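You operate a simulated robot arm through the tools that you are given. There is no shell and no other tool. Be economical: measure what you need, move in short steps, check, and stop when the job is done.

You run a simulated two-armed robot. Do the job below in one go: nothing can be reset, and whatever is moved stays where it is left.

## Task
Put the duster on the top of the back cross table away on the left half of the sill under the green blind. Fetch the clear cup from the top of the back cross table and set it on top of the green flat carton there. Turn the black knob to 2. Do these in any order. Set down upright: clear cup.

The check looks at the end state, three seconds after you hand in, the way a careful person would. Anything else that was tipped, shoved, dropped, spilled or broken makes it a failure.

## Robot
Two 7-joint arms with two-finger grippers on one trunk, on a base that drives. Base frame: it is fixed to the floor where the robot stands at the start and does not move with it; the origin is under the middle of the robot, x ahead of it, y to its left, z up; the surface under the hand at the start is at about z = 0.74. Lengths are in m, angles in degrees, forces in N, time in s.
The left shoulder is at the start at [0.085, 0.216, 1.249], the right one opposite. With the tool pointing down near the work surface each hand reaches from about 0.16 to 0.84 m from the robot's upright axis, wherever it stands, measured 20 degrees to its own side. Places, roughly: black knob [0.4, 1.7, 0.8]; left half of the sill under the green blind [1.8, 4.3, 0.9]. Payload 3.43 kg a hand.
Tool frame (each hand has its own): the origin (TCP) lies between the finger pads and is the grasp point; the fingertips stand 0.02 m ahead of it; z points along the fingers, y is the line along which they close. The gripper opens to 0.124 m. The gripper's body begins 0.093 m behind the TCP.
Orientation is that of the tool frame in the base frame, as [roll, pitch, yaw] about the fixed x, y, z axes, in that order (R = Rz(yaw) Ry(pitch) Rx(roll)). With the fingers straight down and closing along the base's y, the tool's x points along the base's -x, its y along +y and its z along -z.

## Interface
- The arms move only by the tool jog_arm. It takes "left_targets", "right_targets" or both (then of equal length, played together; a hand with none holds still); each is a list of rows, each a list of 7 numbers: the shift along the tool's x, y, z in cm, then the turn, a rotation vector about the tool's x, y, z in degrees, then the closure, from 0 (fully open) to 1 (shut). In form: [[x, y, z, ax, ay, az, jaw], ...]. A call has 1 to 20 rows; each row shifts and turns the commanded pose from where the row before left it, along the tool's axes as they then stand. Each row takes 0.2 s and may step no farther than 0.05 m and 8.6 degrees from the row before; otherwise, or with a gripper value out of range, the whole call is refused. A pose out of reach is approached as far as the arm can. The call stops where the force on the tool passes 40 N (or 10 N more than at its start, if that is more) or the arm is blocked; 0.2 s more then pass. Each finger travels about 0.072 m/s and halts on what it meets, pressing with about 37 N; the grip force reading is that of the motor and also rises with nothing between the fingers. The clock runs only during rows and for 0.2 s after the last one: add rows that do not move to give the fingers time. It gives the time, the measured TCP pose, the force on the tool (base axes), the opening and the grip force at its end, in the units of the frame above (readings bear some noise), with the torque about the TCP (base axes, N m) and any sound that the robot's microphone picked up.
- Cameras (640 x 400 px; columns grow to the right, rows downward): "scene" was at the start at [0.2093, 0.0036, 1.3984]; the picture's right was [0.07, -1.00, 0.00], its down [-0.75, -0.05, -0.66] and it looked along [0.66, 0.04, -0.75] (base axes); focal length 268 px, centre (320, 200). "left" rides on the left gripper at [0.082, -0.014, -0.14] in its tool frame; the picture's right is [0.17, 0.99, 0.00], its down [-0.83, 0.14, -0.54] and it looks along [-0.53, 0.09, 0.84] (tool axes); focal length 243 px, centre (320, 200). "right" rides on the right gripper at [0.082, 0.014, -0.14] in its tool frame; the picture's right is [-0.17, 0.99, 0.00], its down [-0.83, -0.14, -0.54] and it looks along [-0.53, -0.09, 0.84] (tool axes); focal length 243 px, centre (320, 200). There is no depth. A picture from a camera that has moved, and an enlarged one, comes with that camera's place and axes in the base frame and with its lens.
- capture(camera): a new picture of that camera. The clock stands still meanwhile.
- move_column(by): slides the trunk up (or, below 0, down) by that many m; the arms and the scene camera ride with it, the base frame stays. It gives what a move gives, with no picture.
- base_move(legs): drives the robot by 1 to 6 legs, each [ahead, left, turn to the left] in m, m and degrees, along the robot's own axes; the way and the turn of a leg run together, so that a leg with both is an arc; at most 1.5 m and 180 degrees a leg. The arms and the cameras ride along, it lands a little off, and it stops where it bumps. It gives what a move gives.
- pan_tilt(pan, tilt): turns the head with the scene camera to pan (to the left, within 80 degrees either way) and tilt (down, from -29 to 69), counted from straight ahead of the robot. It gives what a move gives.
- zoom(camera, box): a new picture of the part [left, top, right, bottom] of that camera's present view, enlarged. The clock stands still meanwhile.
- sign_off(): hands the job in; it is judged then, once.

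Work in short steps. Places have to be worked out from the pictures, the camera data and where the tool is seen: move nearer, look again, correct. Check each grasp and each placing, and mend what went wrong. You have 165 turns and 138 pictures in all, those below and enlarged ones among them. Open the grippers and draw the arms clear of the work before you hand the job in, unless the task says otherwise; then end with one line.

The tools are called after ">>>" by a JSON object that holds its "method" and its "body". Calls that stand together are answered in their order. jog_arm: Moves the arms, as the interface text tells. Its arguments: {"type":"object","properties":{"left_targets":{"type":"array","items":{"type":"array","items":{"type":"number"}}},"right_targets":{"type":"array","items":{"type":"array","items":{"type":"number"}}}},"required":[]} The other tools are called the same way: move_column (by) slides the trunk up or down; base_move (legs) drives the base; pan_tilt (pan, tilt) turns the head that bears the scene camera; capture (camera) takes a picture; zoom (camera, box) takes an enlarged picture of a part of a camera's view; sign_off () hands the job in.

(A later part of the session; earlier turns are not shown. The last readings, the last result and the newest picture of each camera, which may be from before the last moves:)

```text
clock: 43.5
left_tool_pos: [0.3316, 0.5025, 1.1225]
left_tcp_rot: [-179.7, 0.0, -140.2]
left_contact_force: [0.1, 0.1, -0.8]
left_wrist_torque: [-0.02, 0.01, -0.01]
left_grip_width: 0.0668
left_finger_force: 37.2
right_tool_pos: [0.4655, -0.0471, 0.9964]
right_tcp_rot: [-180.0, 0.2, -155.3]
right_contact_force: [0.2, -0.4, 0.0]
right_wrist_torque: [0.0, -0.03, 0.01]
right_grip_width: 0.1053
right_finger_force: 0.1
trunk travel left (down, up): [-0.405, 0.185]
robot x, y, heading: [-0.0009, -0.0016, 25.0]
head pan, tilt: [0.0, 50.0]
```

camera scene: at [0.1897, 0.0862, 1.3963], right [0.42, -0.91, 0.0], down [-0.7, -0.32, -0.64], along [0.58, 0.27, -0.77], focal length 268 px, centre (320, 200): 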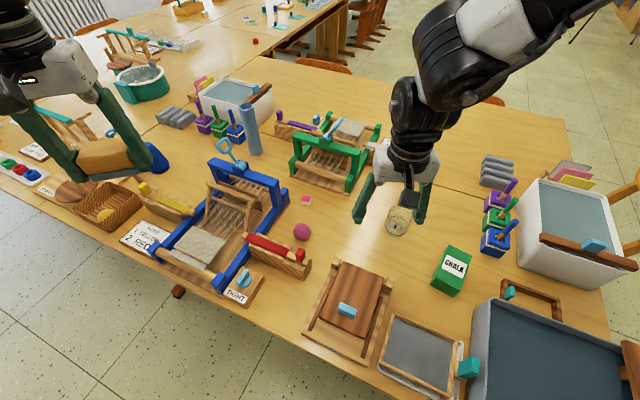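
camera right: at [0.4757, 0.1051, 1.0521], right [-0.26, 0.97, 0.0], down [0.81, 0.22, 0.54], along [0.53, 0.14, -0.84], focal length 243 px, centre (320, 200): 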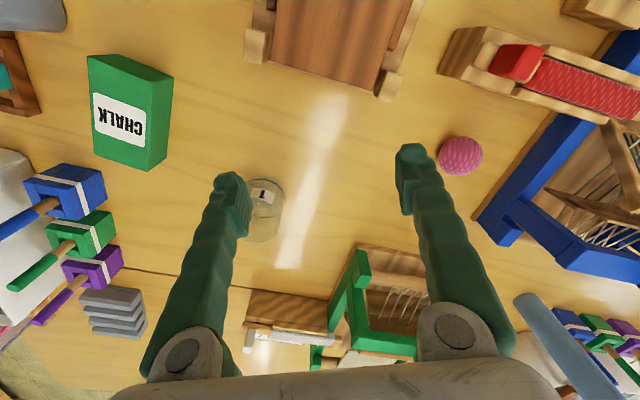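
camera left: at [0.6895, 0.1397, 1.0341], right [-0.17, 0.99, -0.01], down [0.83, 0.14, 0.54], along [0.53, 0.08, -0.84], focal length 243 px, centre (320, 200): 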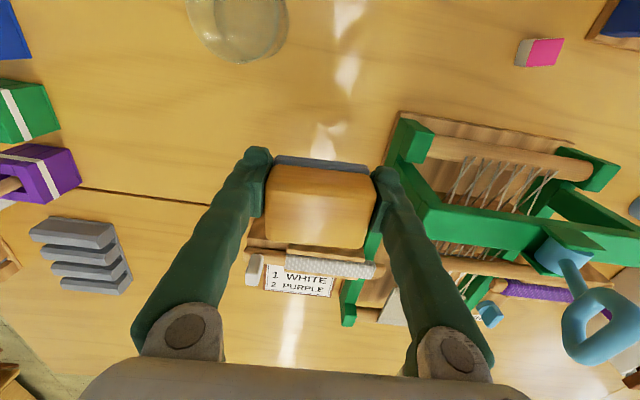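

It follows now. From here I go straight ahead along the robot's own axis to the cup.

>>> {"method": "jog_arm", "body": {"right_targets": [[-4, 0, 1, 0, 0, 0, 0.15], [-4, 0, 1, 0, 0, 0, 0.15], [-4, 0, 1, 0, 0, 0, 0.15], [-4, 0, 1, 0, 0, 0, 0.15], [-4, 0, 1, 0, 0, 0, 0.15], [-4, 0, 1, 0, 0, 0, 0.15], [0, 0, 0, 0, 0, 0, 0.15]]}}

>>> {"method": "capture", "body": {"camera": "right"}}

```text
clock: 45.1
left_tool_pos: [0.3316, 0.5013, 1.1234]
left_tcp_rot: [-179.7, 0.1, -140.2]
left_contact_force: [0.4, 0.5, -1.6]
left_wrist_torque: [0.04, 0.01, 0.01]
left_grip_width: 0.0666
left_finger_force: 36.9
right_tool_pos: [0.4652, -0.0484, 0.9957]
right_tcp_rot: [-179.8, 0.1, -155.3]
right_contact_force: [0.0, 0.4, -0.9]
right_wrist_torque: [-0.01, -0.02, -0.02]
right_grip_width: 0.1052
right_finger_force: 0.1
right hand out of reach, approached as far as the arm can: row 1, 2, 3, 4, 5, 6
trunk travel left (down, up): [-0.405, 0.185]
robot x, y, heading: [0.0021, 0.0027, 25.1]
head pan, tilt: [0.0, 50.0]
```

```text
108 pictures are left
camera right: at [0.3856, -0.0697, 1.1341], right [-0.26, 0.97, 0.0], down [0.81, 0.22, 0.54], along [0.52, 0.14, -0.84], focal length 243 px, centre (320, 200)
```

right: 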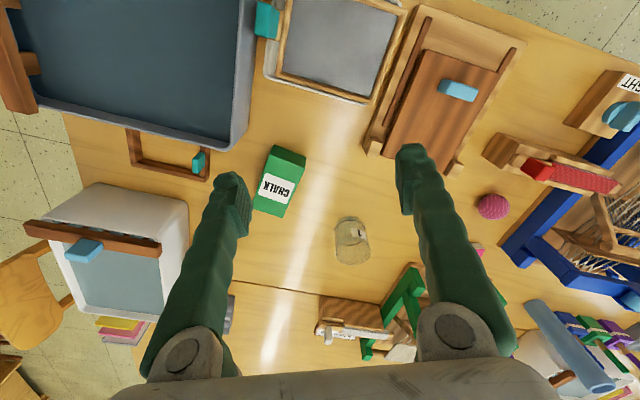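

Stuck in the forward direction. I test whether turning the wrist frees it.

>>> {"method": "jog_arm", "body": {"right_targets": [[0, 0, 0, 0, 0, 8, 0.15], [0, 0, 0, 0, 0, 8, 0.15], [-3, 0, 0, 0, 0, 8, 0.15], [-3, 0, 0, 0, 0, 0, 0.15], [0, 0, 0, 0, 0, 0, 0.15]]}}

```text
clock: 46.3
left_tool_pos: [0.333, 0.5025, 1.1239]
left_tcp_rot: [-179.7, 0.0, -140.1]
left_contact_force: [1.3, 0.7, -0.1]
left_wrist_torque: [-0.02, -0.02, 0.02]
left_grip_width: 0.0667
left_finger_force: 37.3
right_tool_pos: [0.524, -0.0449, 0.9955]
right_tcp_rot: [180.0, 0.1, -179.3]
right_contact_force: [-1.1, 0.3, 0.0]
right_wrist_torque: [0.0, -0.02, 0.01]
right_grip_width: 0.1057
right_finger_force: 0.1
trunk travel left (down, up): [-0.405, 0.185]
robot x, y, heading: [0.0005, -0.0036, 24.7]
head pan, tilt: [0.0, 50.0]
```

That freed it, and the tool is now aligned with the base axes. Continue to over the cup.

>>> {"method": "jog_arm", "body": {"right_targets": [[-3.2, 2.3, 1, 0, 0, 0, 0.15], [-3.2, 2.3, 1, 0, 0, 0, 0.15], [-3.2, 2.3, 1, 0, 0, 0, 0.15], [-3.2, 2.3, 2, 0, 0, 0, 0.15], [-3.1, 2.1, 1, 0, 0, 0, 0.15], [0, 0, 0, 0, 0, 0, 0.15]]}}

>>> {"method": "capture", "body": {"camera": "right"}}

```text
clock: 47.7
left_tool_pos: [0.3305, 0.5025, 1.1239]
left_tcp_rot: [-179.7, -0.1, -140.2]
left_contact_force: [0.3, 0.2, -0.2]
left_wrist_torque: [0.01, 0.04, 0.03]
left_grip_width: 0.0664
left_finger_force: 37.6
right_tool_pos: [0.6827, 0.0698, 0.9374]
right_tcp_rot: [179.9, 0.1, -179.3]
right_contact_force: [0.2, -0.1, 1.0]
right_wrist_torque: [0.06, 0.02, -0.01]
right_grip_width: 0.1057
right_finger_force: 0.0
trunk travel left (down, up): [-0.405, 0.185]
robot x, y, heading: [0.0015, -0.0013, 24.9]
head pan, tilt: [0.0, 50.0]
```

```text
107 pictures are left
camera right: at [0.6003, 0.0834, 1.076], right [0.15, 0.99, 0.0], down [0.83, -0.13, 0.54], along [0.53, -0.08, -0.84], focal length 243 px, centre (320, 200)
```

right: 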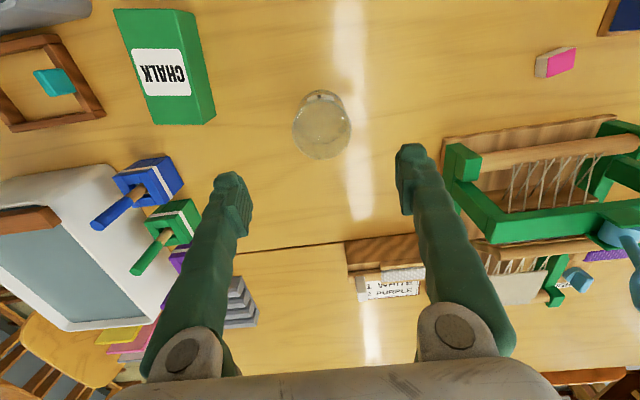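

The cup's axis measures (0.673, 0.075), diameter ~0.062. Correct and descend, fingers astride.

>>> {"method": "jog_arm", "body": {"right_targets": [[1.0, 0.5, 0, 0, 0, 0, 0.15], [0, 0, 4, 0, 0, 0, 0.15], [0, 0, 4, 0, 0, 0, 0.15], [0, 0, 0, 0, 0, 0, 0.15]]}}

>>> {"method": "capture", "body": {"camera": "right"}}

```text
clock: 48.7
left_tool_pos: [0.3308, 0.5019, 1.1236]
left_tcp_rot: [-179.7, 0.0, -140.2]
left_contact_force: [-1.0, -0.4, -0.1]
left_wrist_torque: [0.0, 0.0, 0.0]
left_grip_width: 0.0668
left_finger_force: 36.4
right_tool_pos: [0.672, 0.0764, 0.855]
right_tcp_rot: [179.9, 0.2, -179.3]
right_contact_force: [0.1, 0.5, 0.9]
right_wrist_torque: [-0.03, -0.03, 0.0]
right_grip_width: 0.1056
right_finger_force: 0.0
trunk travel left (down, up): [-0.405, 0.185]
robot x, y, heading: [0.0013, -0.0029, 25.0]
head pan, tilt: [0.0, 50.0]
```

```text
106 pictures are left
camera right: at [0.5896, 0.0901, 0.9945], right [0.15, 0.99, 0.0], down [0.83, -0.13, 0.54], along [0.53, -0.08, -0.84], focal length 243 px, centre (320, 200)
```

right: 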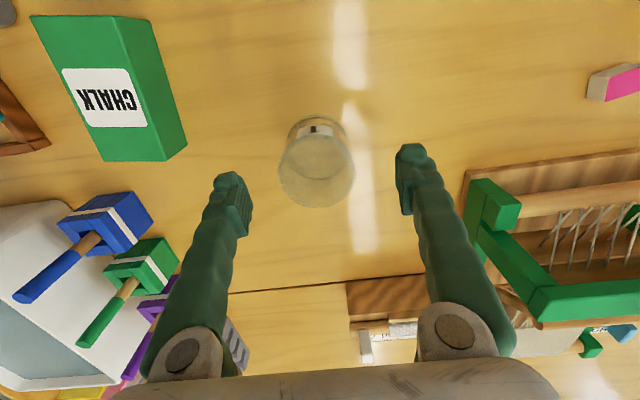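

Well centred. Descend 7 cm and close gently.

>>> {"method": "jog_arm", "body": {"right_targets": [[0, -0.1, 4, 0, 0, 0, 0.15], [0, 0, 3, 0, 0, 0, 0.15], [0, 0, 0, 0, 0, 0, 0.3], [0, 0, 0, 0, 0, 0, 0.45], [0, 0, 0, 0, 0, 0, 0.55], [0, 0, 0, 0, 0, 0, 0.55], [0, 0, 0, 0, 0, 0, 0.55]]}}

>>> {"method": "capture", "body": {"camera": "right"}}

```text
clock: 50.3
left_tool_pos: [0.332, 0.5019, 1.1238]
left_tcp_rot: [-179.7, 0.0, -140.3]
left_contact_force: [-0.5, -0.4, -1.6]
left_wrist_torque: [0.02, 0.01, 0.01]
left_grip_width: 0.0666
left_finger_force: 36.8
right_tool_pos: [0.6706, 0.0739, 0.7861]
right_tcp_rot: [-180.0, 0.1, -179.4]
right_contact_force: [0.0, -0.6, 0.2]
right_wrist_torque: [-0.02, -0.04, 0.02]
right_grip_width: 0.0631
right_finger_force: 37.9
trunk travel left (down, up): [-0.405, 0.185]
robot x, y, heading: [0.0015, -0.0016, 24.8]
head pan, tilt: [0.0, 50.0]
```

```text
105 pictures are left
camera right: at [0.5882, 0.0878, 0.9248], right [0.15, 0.99, 0.0], down [0.83, -0.13, 0.54], along [0.53, -0.08, -0.84], focal length 243 px, centre (320, 200)
```

right: 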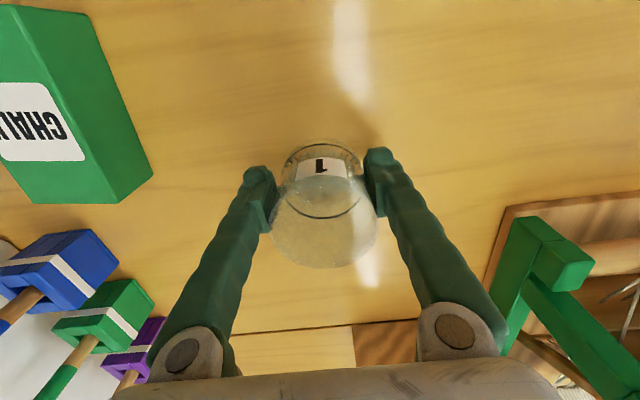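

Cup gripped (0.063 m). Lift straight up and take a picture to measure the carton.

>>> {"method": "jog_arm", "body": {"right_targets": [[0, 0, -2, 0, 0, 0, 0.55], [0, 0, -3, 0, 0, 0, 0.55], [0, 0, -4, 0, 0, 0, 0.55], [0, 0, -4, 0, 0, 0, 0.55], [0, 0, 0, 0, 0, 0, 0.55]]}}

>>> {"method": "capture", "body": {"camera": "right"}}

>>> {"method": "zoom", "body": {"camera": "scene", "box": [360, 170, 520, 310]}}

```text
clock: 51.5
left_tool_pos: [0.332, 0.5028, 1.1233]
left_tcp_rot: [-179.7, 0.0, -140.3]
left_contact_force: [0.4, 0.1, -1.1]
left_wrist_torque: [-0.01, 0.03, 0.02]
left_grip_width: 0.0664
left_finger_force: 36.5
right_tool_pos: [0.6726, 0.0728, 0.9135]
right_tcp_rot: [180.0, 0.0, -179.3]
right_contact_force: [0.2, 0.5, -1.0]
right_wrist_torque: [0.02, 0.04, 0.0]
right_grip_width: 0.0628
right_finger_force: 37.4
trunk travel left (down, up): [-0.405, 0.185]
robot x, y, heading: [-0.0004, 0.0003, 24.7]
head pan, tilt: [0.0, 50.0]
```

```text
104 pictures are left
camera right: at [0.5914, 0.0857, 1.0533], right [0.15, 0.99, 0.0], down [0.83, -0.13, 0.54], along [0.53, -0.08, -0.84], focal length 243 px, centre (320, 200)
```

right: 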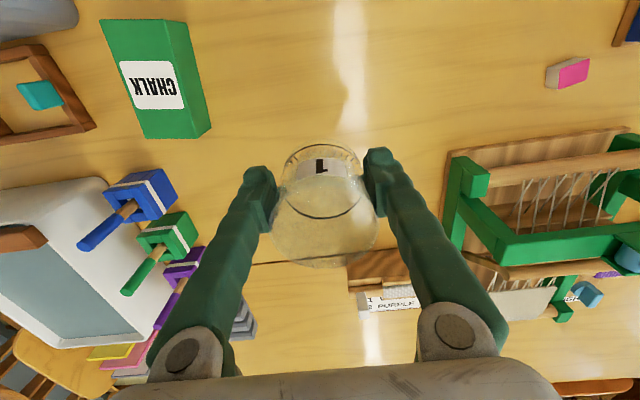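

```text
2.86 times, centred on (440, 240) of scene
camera zoom: at [0.1898, 0.0857, 1.3963], right [0.42, -0.91, 0.0], down [-0.7, -0.32, -0.64], along [0.58, 0.27, -0.77], focal length 765 px, centre (-23, 86)
```

zoom: 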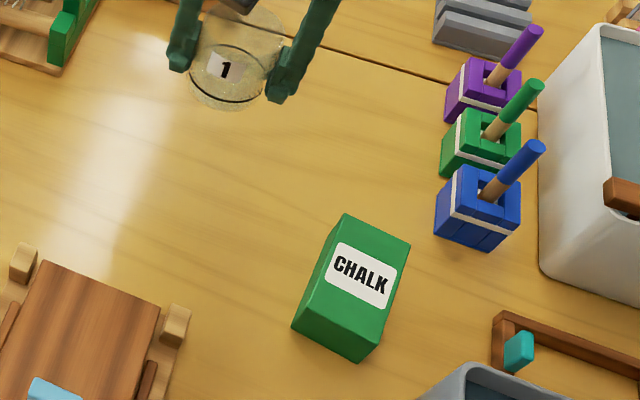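

The carton's top is about z 0.787, centred at (0.599, -0.086), ~0.104 × 0.055. The cup's axis sits about 1.2 cm ahead of the TCP, so I aim the TCP at (0.587, -0.086) while still high.

>>> {"method": "jog_arm", "body": {"right_targets": [[1.8, -3.2, -1, 0, 0, 0, 0.55], [1.8, -3.2, 0, 0, 0, 0, 0.55], [1.8, -3.2, 0, 0, 0, 0, 0.55], [1.8, -3.2, 0, 0, 0, 0, 0.55], [1.55, -3.0, 0, 0, 0, 0, 0.55], [0, 0, 3, 0, 0, 0, 0.55], [0, 0, 0, 0, 0, 0, 0.55]]}}

>>> {"method": "capture", "body": {"camera": "right"}}

>>> {"method": "zoom", "body": {"camera": "scene", "box": [360, 150, 560, 310]}}

```text
clock: 53.1
left_tool_pos: [0.3328, 0.5008, 1.1247]
left_tcp_rot: [-179.6, 0.1, -140.1]
left_contact_force: [0.4, 0.3, -0.5]
left_wrist_torque: [0.02, 0.01, 0.02]
left_grip_width: 0.0664
left_finger_force: 37.0
right_tool_pos: [0.5881, -0.0841, 0.8931]
right_tcp_rot: [-180.0, 0.1, -179.4]
right_contact_force: [-0.4, 0.8, -0.5]
right_wrist_torque: [0.03, -0.01, 0.01]
right_grip_width: 0.0628
right_finger_force: 37.3
trunk travel left (down, up): [-0.405, 0.185]
robot x, y, heading: [-0.0013, -0.0007, 24.9]
head pan, tilt: [0.0, 50.0]
```

```text
102 pictures are left
camera right: at [0.5065, -0.0706, 1.0326], right [0.15, 0.99, 0.0], down [0.83, -0.13, 0.54], along [0.53, -0.08, -0.84], focal length 243 px, centre (320, 200)
```

right: 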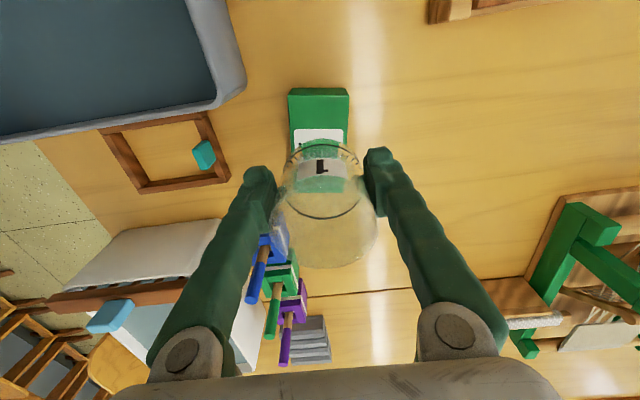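

```text
2.50 times, centred on (460, 230) of scene
camera zoom: at [0.1888, 0.0851, 1.3965], right [0.42, -0.91, 0.0], down [-0.7, -0.32, -0.64], along [0.58, 0.27, -0.77], focal length 669 px, centre (-30, 125)
```

zoom: 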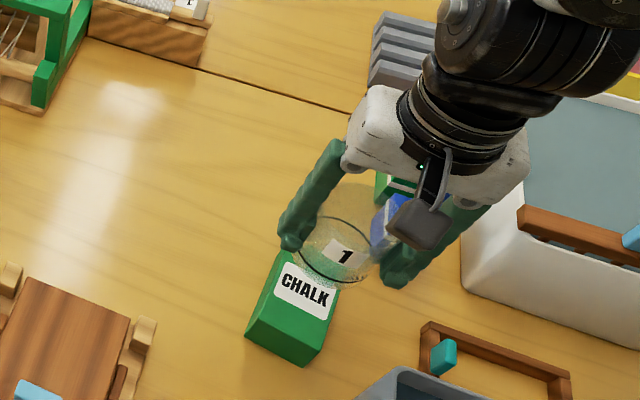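

Aligned. Lower to just above the carton, then in small steps until touch.

>>> {"method": "jog_arm", "body": {"right_targets": [[0, 0, 2.5, 0, 0, 0, 0.55], [0, 0, 2.0, 0, 0, 0, 0.55], [0, 0, 0.6, 0, 0, 0, 0.55], [0, 0, 0.3, 0, 0, 0, 0.55], [0, 0, 0.2, 0, 0, 0, 0.55], [0, 0, 0, 0, 0, 0, 0.55]]}}

>>> {"method": "zoom", "body": {"camera": "scene", "box": [400, 190, 500, 300]}}

```text
clock: 54.5
left_tool_pos: [0.3316, 0.5023, 1.1235]
left_tcp_rot: [-179.6, 0.0, -140.3]
left_contact_force: [-1.3, 0.1, 0.0]
left_wrist_torque: [0.01, 0.03, 0.04]
left_grip_width: 0.0668
left_finger_force: 36.7
right_tool_pos: [0.5831, -0.081, 0.8397]
right_tcp_rot: [-179.8, 0.2, -179.6]
right_contact_force: [-0.4, -0.8, 0.0]
right_wrist_torque: [0.02, 0.04, -0.01]
right_grip_width: 0.0626
right_finger_force: 37.1
right hand out of reach, approached as far as the arm can: row 2
trunk travel left (down, up): [-0.405, 0.185]
robot x, y, heading: [-0.0003, -0.0029, 24.8]
head pan, tilt: [0.0, 50.0]
```

```text
3.64 times, centred on (450, 245) of scene
camera zoom: at [0.1891, 0.0856, 1.3964], right [0.42, -0.91, 0.0], down [-0.7, -0.32, -0.64], along [0.58, 0.27, -0.77], focal length 973 px, centre (-153, 36)
```

zoom: 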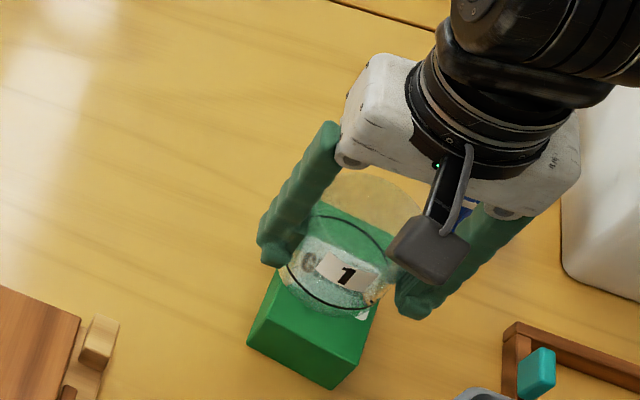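

About 7 mm above the carton. Keep lowering in small steps.

>>> {"method": "jog_arm", "body": {"right_targets": [[0, -0.3, 0.2, 0, 0, 2, 0.55], [0, 0, 0.2, 0, 0, 2, 0.55], [0, 0, 0.2, 0, 0, 0, 0.55], [0, 0, 0.2, 0, 0, 0, 0.55], [0, 0, 0, 0, 0, 0, 0.55]]}}

```text
clock: 55.7
left_tool_pos: [0.3324, 0.5023, 1.1223]
left_tcp_rot: [-179.7, 0.0, -140.2]
left_contact_force: [0.4, -0.2, -1.7]
left_wrist_torque: [-0.04, -0.01, -0.02]
left_grip_width: 0.0667
left_finger_force: 37.0
right_tool_pos: [0.5821, -0.0841, 0.8313]
right_tcp_rot: [179.9, 0.1, 176.7]
right_contact_force: [0.6, -0.4, -0.8]
right_wrist_torque: [0.01, -0.01, 0.0]
right_grip_width: 0.0626
right_finger_force: 36.8
trunk travel left (down, up): [-0.405, 0.185]
robot x, y, heading: [0.0044, -0.0013, 24.7]
head pan, tilt: [0.0, 50.0]
```

No contact yet. Keep lowering by 2 mm steps.

>>> {"method": "jog_arm", "body": {"right_targets": [[0, 0, 0.2, 0, 0, 0, 0.55], [0, 0, 0.2, 0, 0, 0, 0.55], [0, 0, 0, 0, 0, 0, 0.55]]}}

>>> {"method": "capture", "body": {"camera": "right"}}

```text
clock: 56.5
left_tool_pos: [0.3306, 0.5012, 1.1238]
left_tcp_rot: [-179.6, 0.1, -140.1]
left_contact_force: [-0.9, 0.6, -0.8]
left_wrist_torque: [-0.05, 0.0, -0.02]
left_grip_width: 0.0663
left_finger_force: 37.0
right_tool_pos: [0.5824, -0.0831, 0.8291]
right_tcp_rot: [179.7, 0.3, 176.7]
right_contact_force: [2.8, -2.4, 30.4]
right_wrist_torque: [-0.29, -0.21, 0.06]
right_grip_width: 0.0625
right_finger_force: 36.8
trunk travel left (down, up): [-0.405, 0.185]
robot x, y, heading: [-0.0033, 0.0028, 24.9]
head pan, tilt: [0.0, 50.0]
```

```text
99 pictures are left
camera right: at [0.5011, -0.064, 0.9689], right [0.22, 0.97, 0.0], down [0.82, -0.19, 0.54], along [0.53, -0.12, -0.84], focal length 243 px, centre (320, 200)
```

right: 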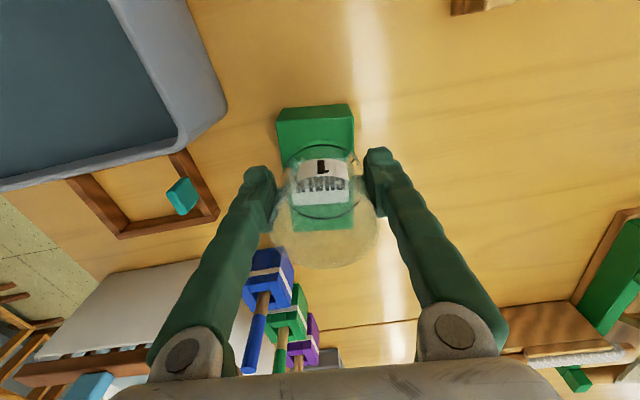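

Touched the carton (30 N). I relieve the pressure slightly, then open.

>>> {"method": "jog_arm", "body": {"right_targets": [[0, 0, -0.15, 0, 0, 0, 0.55], [0, 0, 0, 0, 0, 0, 0.5], [0, 0, 0, 0, 0, 0, 0.4], [0, 0, 0, 0, 0, 0, 0.3], [0, 0, 0, 0, 0, 0, 0.2], [0, 0, 0, 0, 0, 0, 0.2]]}}

>>> {"method": "capture", "body": {"camera": "right"}}

```text
clock: 57.9
left_tool_pos: [0.3306, 0.5015, 1.1233]
left_tcp_rot: [-179.6, 0.0, -140.2]
left_contact_force: [-0.6, 0.2, -1.3]
left_wrist_torque: [-0.03, 0.03, -0.01]
left_grip_width: 0.0666
left_finger_force: 37.3
right_tool_pos: [0.5833, -0.0855, 0.829]
right_tcp_rot: [-180.0, 0.1, 176.6]
right_contact_force: [-0.1, 0.1, 0.3]
right_wrist_torque: [-0.02, -0.01, 0.0]
right_grip_width: 0.0993
right_finger_force: 0.2
trunk travel left (down, up): [-0.405, 0.185]
robot x, y, heading: [0.0013, 0.0013, 24.5]
head pan, tilt: [0.0, 50.0]
```

```text
98 pictures are left
camera right: at [0.502, -0.0648, 0.9682], right [0.22, 0.97, 0.0], down [0.82, -0.19, 0.54], along [0.53, -0.12, -0.84], focal length 243 px, centre (320, 200)
```

right: 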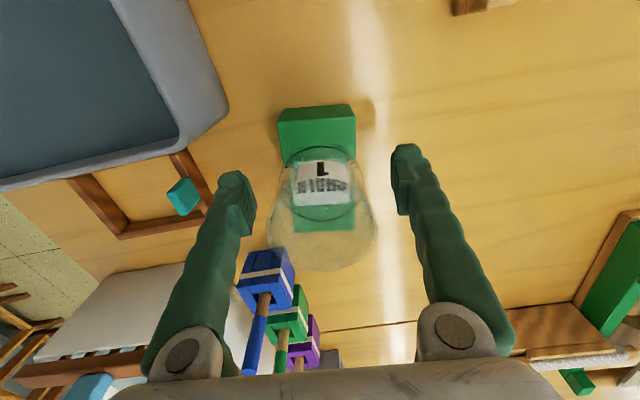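

Cup stands upright on the carton. I raise the right hand straight up and check.

>>> {"method": "jog_arm", "body": {"right_targets": [[0, 0, -3, 0, 0, 0, 0.2], [0, 0, -4, 0, 0, 0, 0.2], [0, 0, -4, 0, 0, 0, 0.2], [0, 0, -4, 0, 0, 0, 0.2], [0, 0, -4, 0, 0, 0, 0.2], [0, 0, 0, 0, 0, 0, 0.2]]}}

>>> {"method": "capture", "body": {"camera": "right"}}

>>> {"method": "zoom", "body": {"camera": "scene", "box": [360, 170, 560, 310]}}

```text
clock: 59.3
left_tool_pos: [0.3327, 0.5015, 1.123]
left_tcp_rot: [-179.7, 0.0, -140.3]
left_contact_force: [0.7, -0.2, -0.5]
left_wrist_torque: [0.04, 0.04, 0.0]
left_grip_width: 0.0666
left_finger_force: 36.9
right_tool_pos: [0.5818, -0.0852, 1.02]
right_tcp_rot: [179.9, 0.0, 176.7]
right_contact_force: [0.5, -0.3, 0.1]
right_wrist_torque: [0.03, 0.05, -0.01]
right_grip_width: 0.0992
right_finger_force: 0.1
trunk travel left (down, up): [-0.405, 0.185]
robot x, y, heading: [-0.0002, 0.0001, 24.7]
head pan, tilt: [0.0, 50.0]
```

```text
97 pictures are left
camera right: at [0.5014, -0.0664, 1.1591], right [0.22, 0.97, 0.0], down [0.82, -0.19, 0.54], along [0.53, -0.12, -0.84], focal length 243 px, centre (320, 200)
```

right: 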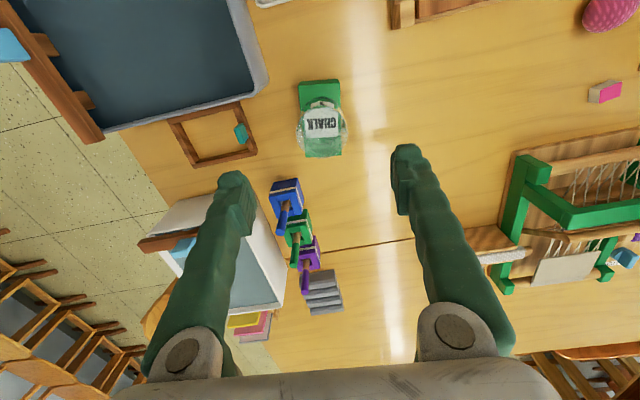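

```text
2.86 times, centred on (460, 240) of scene
camera zoom: at [0.1899, 0.0854, 1.3963], right [0.42, -0.91, 0.0], down [-0.7, -0.32, -0.64], along [0.58, 0.27, -0.77], focal length 765 px, centre (-80, 86)
```

zoom: 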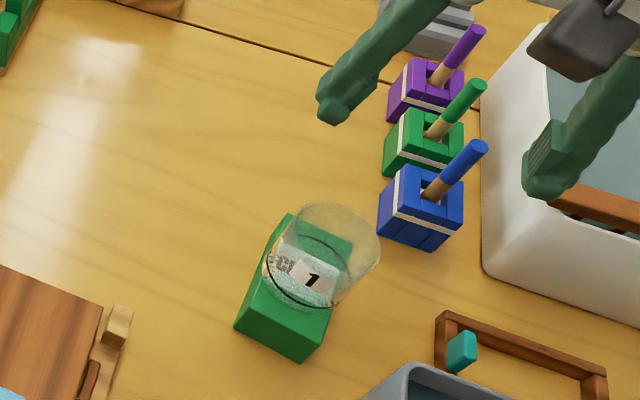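

The cup stands well on the carton. I draw the right hand up and in, then turn left and drive along the table toward the knob and windows.

>>> {"method": "jog_arm", "body": {"right_targets": [[2.5, 2.5, -3, 0, 0, -8, 0.2], [2.5, 2.5, -3, 0, 0, -8, 0.2], [2.5, 2.5, -3, 0, 0, 0, 0.2], [2.5, 2.5, 0, 0, 0, 0, 0.2], [0, 0, 0, 0, 0, 0, 0.2]]}}

>>> {"method": "base_move", "body": {"legs": [[0, 0, 65]]}}

>>> {"method": "pan_tilt", "body": {"pan": 0, "tilt": 20}}

>>> {"method": "capture", "body": {"camera": "scene"}}

>>> {"method": "pan_tilt", "body": {"pan": -40, "tilt": 30}}

>>> {"method": "capture", "body": {"camera": "scene"}}

```text
clock: 60.5
left_tool_pos: [0.3317, 0.5017, 1.123]
left_tcp_rot: [-179.7, 0.1, -140.2]
left_contact_force: [-0.8, 0.4, -0.7]
left_wrist_torque: [0.0, 0.01, -0.02]
left_grip_width: 0.0668
left_finger_force: 37.0
right_tool_pos: [0.4706, 0.001, 1.1086]
right_tcp_rot: [-180.0, 0.2, -167.3]
right_contact_force: [0.5, 0.1, -0.5]
right_wrist_torque: [0.0, 0.03, 0.01]
right_grip_width: 0.0995
right_finger_force: 0.0
trunk travel left (down, up): [-0.405, 0.185]
robot x, y, heading: [-0.0022, -0.0008, 24.7]
head pan, tilt: [0.0, 50.0]
```

```text
clock: 64.8
left_tool_pos: [-0.3149, 0.5143, 1.1229]
left_tcp_rot: [-179.7, -0.1, -75.2]
left_contact_force: [0.1, 0.4, -0.6]
left_wrist_torque: [-0.03, -0.02, 0.0]
left_grip_width: 0.0666
left_finger_force: 36.8
right_tool_pos: [0.1986, 0.4271, 1.1092]
right_tcp_rot: [180.0, 0.0, -102.4]
right_contact_force: [0.4, 0.5, -0.6]
right_wrist_torque: [0.0, 0.03, 0.01]
right_grip_width: 0.0991
right_finger_force: 0.0
trunk travel left (down, up): [-0.405, 0.185]
robot x, y, heading: [-0.0, -0.0016, 89.9]
head pan, tilt: [0.0, 50.0]
```

```text
clock: 65.8
left_tool_pos: [-0.3142, 0.5128, 1.1245]
left_tcp_rot: [-179.7, 0.0, -75.3]
left_contact_force: [0.2, 0.3, -0.3]
left_wrist_torque: [0.02, 0.0, 0.02]
left_grip_width: 0.0665
left_finger_force: 36.8
right_tool_pos: [0.1999, 0.4262, 1.109]
right_tcp_rot: [-179.9, 0.1, -102.5]
right_contact_force: [-0.2, -0.2, -0.3]
right_wrist_torque: [-0.01, 0.05, 0.02]
right_grip_width: 0.0993
right_finger_force: 0.1
trunk travel left (down, up): [-0.405, 0.185]
robot x, y, heading: [0.002, -0.0013, 89.9]
head pan, tilt: [0.0, 20.0]
```

```text
95 pictures are left
camera scene: at [0.0009, 0.2228, 1.4419], right [1.0, -0.01, 0.0], down [0.0, -0.34, -0.94], along [0.0, 0.94, -0.34], focal length 268 px, centre (320, 200)
```

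scene: 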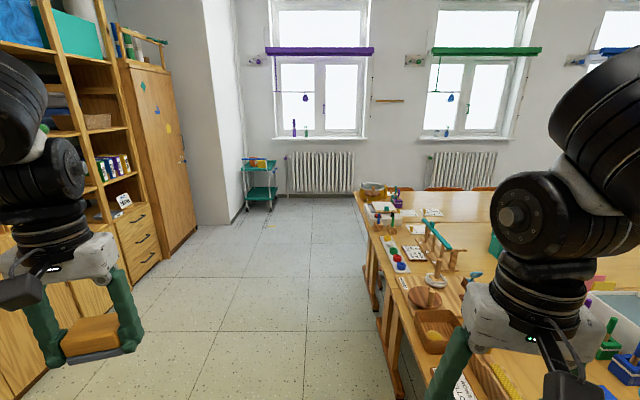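

```text
clock: 66.8
left_tool_pos: [-0.3137, 0.5123, 1.1232]
left_tcp_rot: [-179.8, 0.0, -75.2]
left_contact_force: [0.1, 0.5, 0.3]
left_wrist_torque: [0.0, 0.03, 0.01]
left_grip_width: 0.0666
left_finger_force: 36.7
right_tool_pos: [0.199, 0.4251, 1.1087]
right_tcp_rot: [-179.9, 0.2, -102.4]
right_contact_force: [0.4, 0.3, 0.6]
right_wrist_torque: [-0.02, -0.02, -0.01]
right_grip_width: 0.0993
right_finger_force: 0.1
trunk travel left (down, up): [-0.405, 0.185]
robot x, y, heading: [0.0011, -0.0039, 89.8]
head pan, tilt: [-40.0, 30.0]
```

```text
94 pictures are left
camera scene: at [0.0588, 0.1987, 1.426], right [0.76, -0.65, 0.0], down [-0.32, -0.38, -0.87], along [0.56, 0.66, -0.5], focal length 268 px, centre (320, 200)
```

scene: 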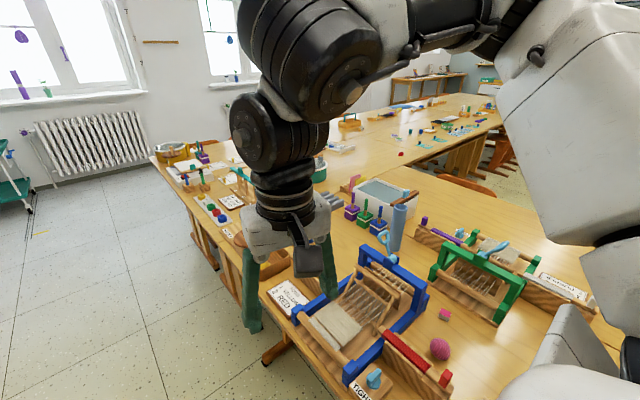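

I zoom at the window sill and at the knob's expected spot.

>>> {"method": "pan_tilt", "body": {"pan": 0, "tilt": 20}}

>>> {"method": "zoom", "body": {"camera": "scene", "box": [340, 160, 500, 280]}}

>>> {"method": "zoom", "body": {"camera": "scene", "box": [380, 30, 560, 160]}}

```text
clock: 67.9
left_tool_pos: [-0.3144, 0.5125, 1.1235]
left_tcp_rot: [-179.6, 0.1, -75.3]
left_contact_force: [0.2, 0.5, -0.6]
left_wrist_torque: [0.0, -0.01, -0.02]
left_grip_width: 0.0665
left_finger_force: 36.8
right_tool_pos: [0.1985, 0.4259, 1.108]
right_tcp_rot: [-180.0, 0.1, -102.4]
right_contact_force: [0.2, 0.0, 0.0]
right_wrist_torque: [-0.03, 0.01, -0.01]
right_grip_width: 0.099
right_finger_force: 0.2
trunk travel left (down, up): [-0.405, 0.185]
robot x, y, heading: [-0.001, 0.001, 89.9]
head pan, tilt: [0.0, 20.0]
```

```text
3.33 times, centred on (420, 220) of scene
camera zoom: at [0.001, 0.2228, 1.442], right [1.0, -0.01, 0.0], down [0.0, -0.34, -0.94], along [0.01, 0.94, -0.34], focal length 892 px, centre (-13, 133)
```

zoom: 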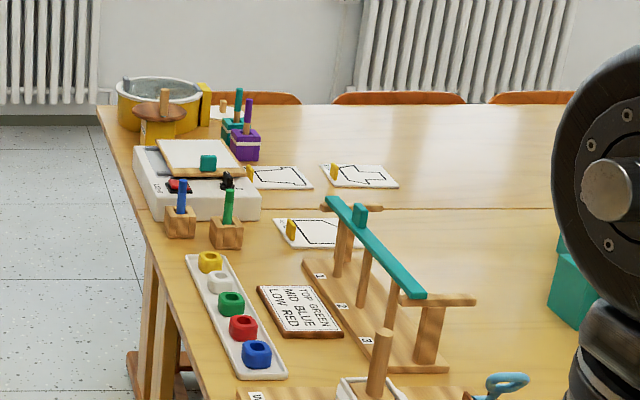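

```text
3.08 times, centred on (470, 95) of scene
camera zoom: at [0.001, 0.2228, 1.442], right [1.0, -0.01, 0.0], down [0.0, -0.34, -0.94], along [0.01, 0.94, -0.34], focal length 824 px, centre (-142, 523)
```

zoom: 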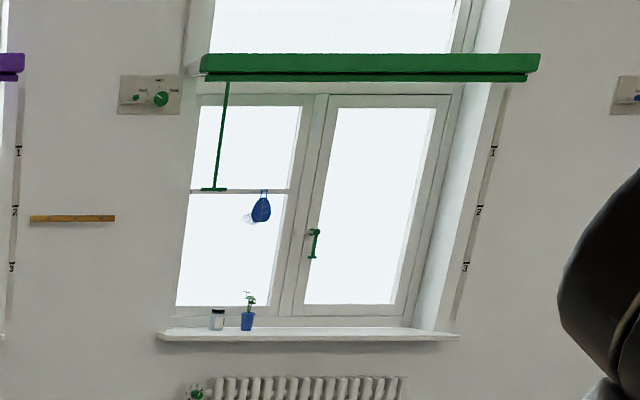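

The knob is on a white device near (0.38, 1.7); the sill's left half has a jar and a plant on it. I drive 1 m ahead along the table and look at the device.

>>> {"method": "base_move", "body": {"legs": [[1.1, 0, 0]]}}

>>> {"method": "pan_tilt", "body": {"pan": -35, "tilt": 45}}

>>> {"method": "capture", "body": {"camera": "scene"}}

```text
clock: 74.8
left_tool_pos: [-0.2851, 1.6032, 1.1233]
left_tcp_rot: [-179.7, 0.0, -76.6]
left_contact_force: [0.7, 0.4, -0.6]
left_wrist_torque: [0.02, -0.03, 0.01]
left_grip_width: 0.0666
left_finger_force: 37.1
right_tool_pos: [0.225, 1.5055, 1.1087]
right_tcp_rot: [180.0, 0.2, -103.6]
right_contact_force: [-0.1, 0.3, -0.3]
right_wrist_torque: [-0.03, 0.03, -0.02]
right_grip_width: 0.0991
right_finger_force: 0.0
trunk travel left (down, up): [-0.405, 0.185]
robot x, y, heading: [0.0148, 1.0831, 88.5]
head pan, tilt: [0.0, 20.0]
```

```text
clock: 75.8
left_tool_pos: [-0.2865, 1.603, 1.1238]
left_tcp_rot: [-179.7, 0.0, -76.4]
left_contact_force: [-0.3, 0.3, -0.5]
left_wrist_torque: [-0.02, -0.02, 0.06]
left_grip_width: 0.0666
left_finger_force: 36.7
right_tool_pos: [0.2249, 1.5064, 1.1091]
right_tcp_rot: [-180.0, 0.1, -103.6]
right_contact_force: [0.6, 0.1, 0.0]
right_wrist_torque: [0.01, -0.02, -0.03]
right_grip_width: 0.0992
right_finger_force: 0.0
trunk travel left (down, up): [-0.405, 0.185]
robot x, y, heading: [0.0161, 1.0801, 88.6]
head pan, tilt: [-35.0, 45.0]
```

```text
91 pictures are left
camera scene: at [0.0686, 1.2789, 1.4034], right [0.8, -0.59, 0.0], down [-0.42, -0.57, -0.71], along [0.42, 0.57, -0.71], focal length 268 px, centre (320, 200)
```

scene: 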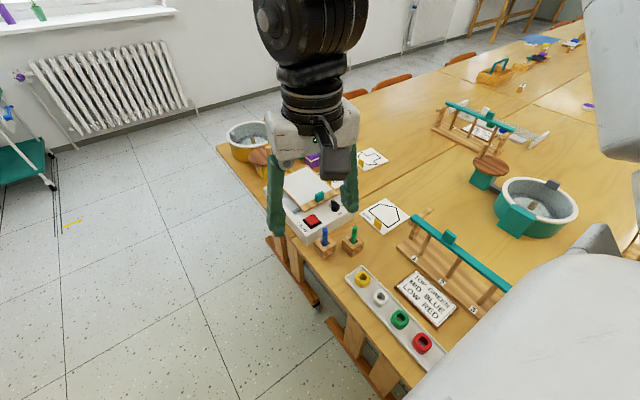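

>>> {"method": "zoom", "body": {"camera": "scene", "box": [270, 160, 380, 260]}}

>>> {"method": "capture", "body": {"camera": "right"}}

```text
4.00 times, centred on (325, 210) of scene
camera zoom: at [0.0686, 1.2789, 1.4034], right [0.8, -0.59, 0.0], down [-0.42, -0.57, -0.71], along [0.42, 0.57, -0.71], focal length 1071 px, centre (300, 160)
```

zoom: 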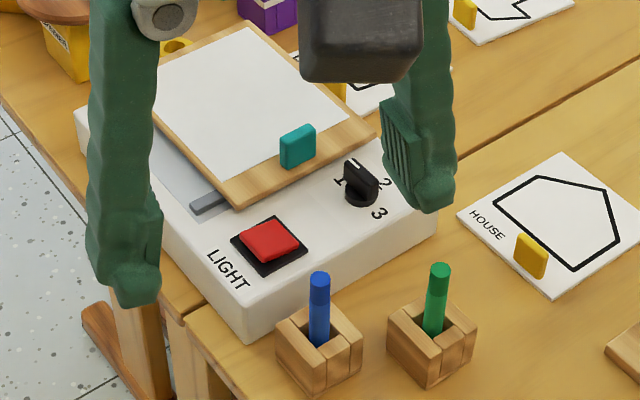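

```text
89 pictures are left
camera right: at [0.1931, 1.43, 1.2481], right [-0.92, 0.39, 0.0], down [0.33, 0.77, 0.54], along [0.21, 0.5, -0.84], focal length 243 px, centre (320, 200)
```

right: 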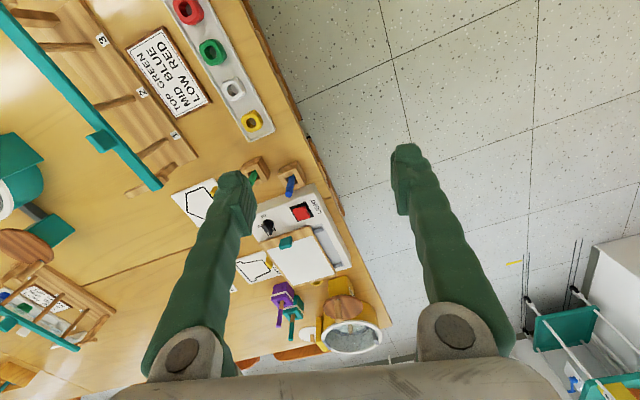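

The dial is on top of the light box at about (0.438, 1.703): 1 lies toward +y, 2 toward +x, 3 toward -y, and the pointer is at 1. I need a 90° clockwise turn; I place the base at about (-0.07, 1.45) heading 45°.

>>> {"method": "base_move", "body": {"legs": [[0.375, 0.09, 0], [0, 0, -43.5]]}}

>>> {"method": "capture", "body": {"camera": "right"}}

>>> {"method": "pan_tilt", "body": {"pan": 0, "tilt": 55}}

>>> {"method": "capture", "body": {"camera": "scene"}}

```text
clock: 81.3
left_tool_pos: [0.0684, 2.048, 1.1235]
left_tcp_rot: [-179.6, 0.1, -119.2]
left_contact_force: [0.7, -0.3, 0.1]
left_wrist_torque: [-0.02, 0.04, 0.0]
left_grip_width: 0.0668
left_finger_force: 37.3
right_tool_pos: [0.3771, 1.6309, 1.1082]
right_tcp_rot: [-180.0, 0.2, -146.3]
right_contact_force: [0.4, 0.3, -1.1]
right_wrist_torque: [-0.02, -0.01, 0.02]
right_grip_width: 0.0991
right_finger_force: 0.0
trunk travel left (down, up): [-0.405, 0.185]
robot x, y, heading: [-0.0628, 1.4598, 45.7]
head pan, tilt: [-35.0, 45.0]
```

```text
88 pictures are left
camera right: at [0.3015, 1.5977, 1.2481], right [-0.41, 0.91, 0.0], down [0.77, 0.34, 0.54], along [0.49, 0.22, -0.84], focal length 243 px, centre (320, 200)
```

right: 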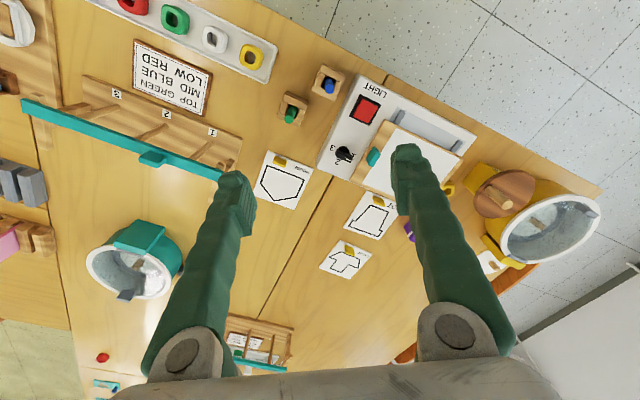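

```text
clock: 82.3
left_tool_pos: [0.0679, 2.0482, 1.1222]
left_tcp_rot: [-179.8, 0.0, -119.2]
left_contact_force: [-0.2, -0.5, -1.3]
left_wrist_torque: [-0.01, 0.0, 0.01]
left_grip_width: 0.0667
left_finger_force: 37.7
right_tool_pos: [0.3767, 1.6308, 1.1094]
right_tcp_rot: [179.9, 0.1, -146.4]
right_contact_force: [0.1, -0.9, -0.5]
right_wrist_torque: [0.03, 0.0, -0.02]
right_grip_width: 0.0991
right_finger_force: 0.1
trunk travel left (down, up): [-0.405, 0.185]
robot x, y, heading: [-0.0577, 1.4614, 45.7]
head pan, tilt: [0.0, 55.0]
```

```text
87 pictures are left
camera scene: at [0.0794, 1.6058, 1.3899], right [0.72, -0.7, 0.0], down [-0.57, -0.59, -0.57], along [0.4, 0.41, -0.82], focal length 268 px, centre (320, 200)
```

scene: 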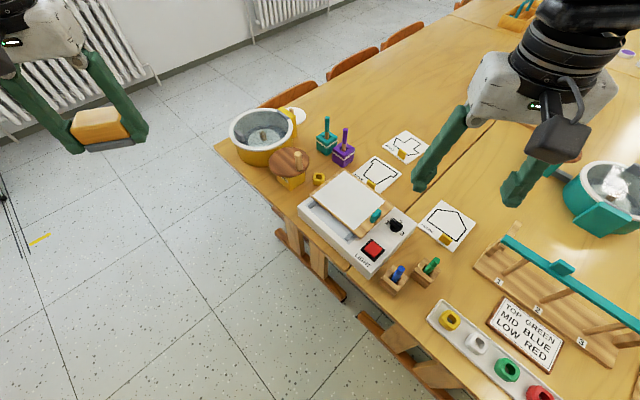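

>>> {"method": "zoom", "body": {"camera": "scene", "box": [340, 195, 440, 275]}}

>>> {"method": "zoom", "body": {"camera": "right", "box": [300, 110, 400, 190]}}

```text
5.00 times, centred on (390, 235) of scene
camera zoom: at [0.0794, 1.6058, 1.3899], right [0.72, -0.7, 0.0], down [-0.57, -0.59, -0.57], along [0.4, 0.41, -0.82], focal length 1338 px, centre (-30, 25)
```

zoom: 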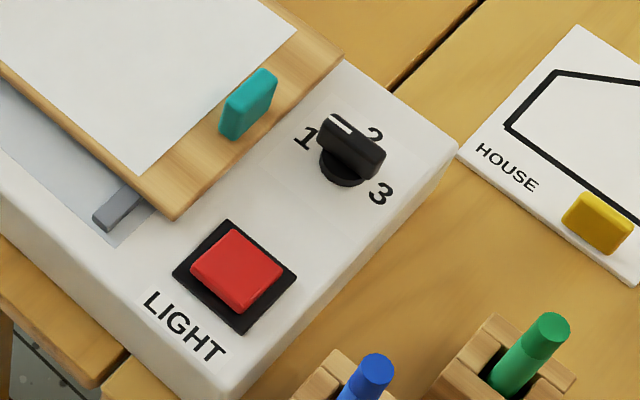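

```text
5.00 times, centred on (350, 150) of right
camera zoom: at [0.3015, 1.5976, 1.2481], right [-0.41, 0.91, 0.0], down [0.77, 0.34, 0.54], along [0.49, 0.22, -0.84], focal length 1213 px, centre (170, 450)
```

zoom: 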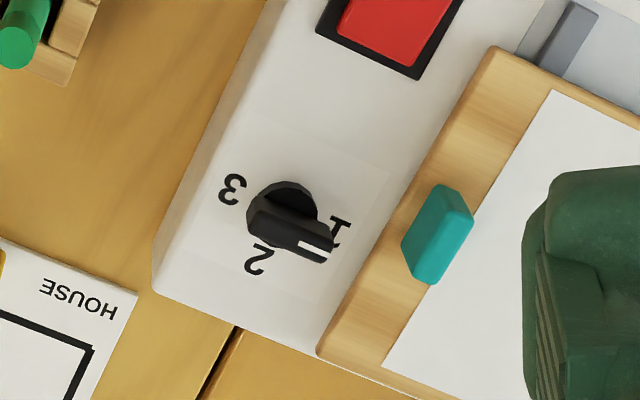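

The dial is at (0.441, 1.708), bar along ~95°. I rotate the right wrist in place toward yaw -85° to see whether it gets there.

>>> {"method": "jog_arm", "body": {"right_targets": [[0, 0, 0, 0, 0, -8, 0.5], [0, 0, 0, 0, 0, -8, 0.5], [0, 0, 0, 0, 0, -8, 0.5], [0, 0, 0, 0, 0, -8, 0.5], [0, 0, 0, 0, 0, -8, 0.5], [0, 0, 0, 0, 0, -8, 0.5], [0, 0, 0, 0, 0, -8, 0.5], [0, 0, 0, 0, 0, -5, 0.5], [0, 0, 0, 0, 0, 0, 0.5]]}}

```text
clock: 84.3
left_tool_pos: [0.0674, 2.0481, 1.1247]
left_tcp_rot: [-179.7, 0.0, -119.3]
left_contact_force: [0.3, 0.0, -1.4]
left_wrist_torque: [0.01, 0.0, 0.0]
left_grip_width: 0.0667
left_finger_force: 37.0
right_tool_pos: [0.3769, 1.6307, 1.1078]
right_tcp_rot: [-180.0, 0.2, -134.5]
right_contact_force: [-0.7, 0.3, 0.5]
right_wrist_torque: [0.0, -0.01, 0.01]
right_grip_width: 0.0619
right_finger_force: 0.0
right hand out of reach, approached as far as the arm can: row 2, 3, 4, 5, 6, 7, 8
trunk travel left (down, up): [-0.405, 0.185]
robot x, y, heading: [-0.0593, 1.4611, 45.8]
head pan, tilt: [0.0, 55.0]
```

The right wrist's limit is at 180° relative to the robot's heading, so I turn the robot to face about 97° so that the needed turn (275°→185°) lies within its range.

>>> {"method": "base_move", "body": {"legs": [[0, 0, 52], [-0.1, 0, 0]]}}

>>> {"method": "jog_arm", "body": {"right_targets": [[0, -3, 0, 0, 0, 0, 0.5], [0, -3, 0, 0, 0, 0, 0.5], [0, -3, 0, 0, 0, 0, 0.5], [0, -3, 0, 0, 0, 0, 0.5], [0, 0, 0, 0, 0, 0, 0.5]]}}

>>> {"method": "capture", "body": {"camera": "right"}}

```text
clock: 88.7
left_tool_pos: [-0.4304, 1.832, 1.1234]
left_tcp_rot: [-179.6, -0.1, -67.5]
left_contact_force: [-0.1, -0.1, -0.9]
left_wrist_torque: [-0.02, 0.03, -0.01]
left_grip_width: 0.0664
left_finger_force: 37.4
right_tool_pos: [0.0881, 1.8151, 1.1077]
right_tcp_rot: [-179.9, 0.1, -82.9]
right_contact_force: [-0.1, 0.1, 0.4]
right_wrist_torque: [0.02, -0.01, -0.01]
right_grip_width: 0.062
right_finger_force: 0.1
trunk travel left (down, up): [-0.405, 0.185]
robot x, y, heading: [-0.0497, 1.3635, 97.7]
head pan, tilt: [0.0, 55.0]
```

```text
clock: 89.9
left_tool_pos: [-0.4301, 1.83, 1.1231]
left_tcp_rot: [-179.8, 0.0, -67.4]
left_contact_force: [0.0, 0.0, -0.8]
left_wrist_torque: [-0.03, 0.01, 0.0]
left_grip_width: 0.0668
left_finger_force: 37.0
right_tool_pos: [0.0899, 1.8142, 1.1088]
right_tcp_rot: [180.0, 0.4, -82.8]
right_contact_force: [0.7, 1.0, -0.8]
right_wrist_torque: [0.01, 0.02, 0.01]
right_grip_width: 0.062
right_finger_force: 0.1
right hand out of reach, approached as far as the arm can: row 1, 2, 3, 4
trunk travel left (down, up): [-0.405, 0.185]
robot x, y, heading: [-0.0482, 1.3649, 97.4]
head pan, tilt: [0.0, 55.0]
```

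```text
84 pictures are left
camera right: at [0.0869, 1.7312, 1.2476], right [-1.0, 0.04, 0.0], down [0.03, 0.84, 0.54], along [0.02, 0.54, -0.84], focal length 243 px, centre (320, 200)
```

right: 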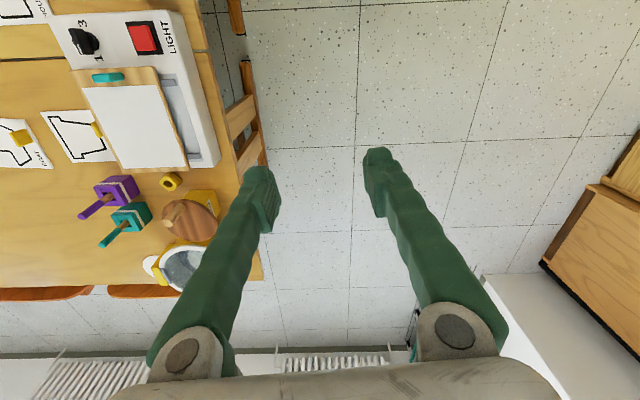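

Moving outward makes the limit worse; the wrist's range must lie on the other side. I turn back to heading 45° and rotate the wrist the other way (down to yaw ~95°, then 5°).

>>> {"method": "base_move", "body": {"legs": [[0.1, 0, 0], [0, 0, -57]]}}

>>> {"method": "jog_arm", "body": {"right_targets": [[0, 0, 0, 0, 0, 8.5, 0.5], [0, 0, 0, 0, 0, 8.5, 0.5], [0, 0, 0, 0, 0, 8.5, 0.5], [0, 0, 0, 0, 0, 8.5, 0.5], [0, 0, 0, 0, 0, 8.5, 0.5], [0, 0, 0, 0, 0, 8.5, 0.5], [0, 0, 0, 0, 0, 8.5, 0.5], [0, 0, 0, 0, 0, 8.5, 0.5], [0, 0, 0, 0, 0, 8.5, 0.5], [0, 0, 0, 0, 0, 8.5, 0.5], [0, 0, 0, 0, 0, 8.5, 0.5], [0, 0, 0, 0, 0, 8.5, 0.5], [0, 0, 0, 0, 0, 0, 0.5]]}}

```text
clock: 94.7
left_tool_pos: [0.135, 2.0321, 1.1222]
left_tcp_rot: [-179.7, -0.1, -125.9]
left_contact_force: [-0.5, -0.2, -0.4]
left_wrist_torque: [0.0, 0.0, -0.01]
left_grip_width: 0.0665
left_finger_force: 36.8
right_tool_pos: [0.3925, 1.5802, 1.1089]
right_tcp_rot: [179.9, 0.2, -141.2]
right_contact_force: [-0.6, 0.0, 0.9]
right_wrist_torque: [0.0, -0.02, -0.02]
right_grip_width: 0.0619
right_finger_force: 0.0
trunk travel left (down, up): [-0.405, 0.185]
robot x, y, heading: [-0.0642, 1.4631, 39.3]
head pan, tilt: [0.0, 55.0]
```

```text
clock: 97.5
left_tool_pos: [0.1355, 2.0303, 1.1238]
left_tcp_rot: [-179.7, 0.0, -125.9]
left_contact_force: [0.0, 0.2, -1.0]
left_wrist_torque: [0.0, 0.01, -0.02]
left_grip_width: 0.0668
left_finger_force: 36.6
right_tool_pos: [0.3931, 1.5806, 1.1084]
right_tcp_rot: [179.7, 0.1, 116.8]
right_contact_force: [0.5, -1.3, 0.2]
right_wrist_torque: [0.01, 0.02, 0.02]
right_grip_width: 0.0622
right_finger_force: 0.1
trunk travel left (down, up): [-0.405, 0.185]
robot x, y, heading: [-0.0598, 1.4646, 39.1]
head pan, tilt: [0.0, 55.0]
```

The wrist follows this way. I test the full range down to yaw ~0°.

>>> {"method": "jog_arm", "body": {"right_targets": [[0, 0, 0, 0, 0, 8.5, 0.5], [0, 0, 0, 0, 0, 8.5, 0.5], [0, 0, 0, 0, 0, 8.5, 0.5], [0, 0, 0, 0, 0, 8.5, 0.5], [0, 0, 0, 0, 0, 8.5, 0.5], [0, 0, 0, 0, 0, 8.5, 0.5], [0, 0, 0, 0, 0, 8.5, 0.5], [0, 0, 0, 0, 0, 8.5, 0.5], [0, 0, 0, 0, 0, 8.5, 0.5], [0, 0, 0, 0, 0, 8.5, 0.5], [0, 0, 0, 0, 0, 8.5, 0.5], [0, 0, 0, 0, 0, 8.5, 0.5], [0, 0, 0, 0, 0, 8.5, 0.5], [0, 0, 0, 0, 0, 8.5, 0.5], [0, 0, 0, 0, 0, 0, 0.5]]}}

```text
clock: 100.7
left_tool_pos: [0.1354, 2.0321, 1.1226]
left_tcp_rot: [-179.7, 0.0, -125.9]
left_contact_force: [0.5, -0.3, -0.4]
left_wrist_torque: [-0.01, 0.04, 0.01]
left_grip_width: 0.0665
left_finger_force: 37.6
right_tool_pos: [0.3924, 1.5799, 1.1102]
right_tcp_rot: [-179.9, -0.1, -2.3]
right_contact_force: [0.0, -0.1, 0.9]
right_wrist_torque: [0.01, 0.0, 0.01]
right_grip_width: 0.0621
right_finger_force: 0.2
trunk travel left (down, up): [-0.405, 0.185]
robot x, y, heading: [-0.0659, 1.46, 39.0]
head pan, tilt: [0.0, 55.0]
```

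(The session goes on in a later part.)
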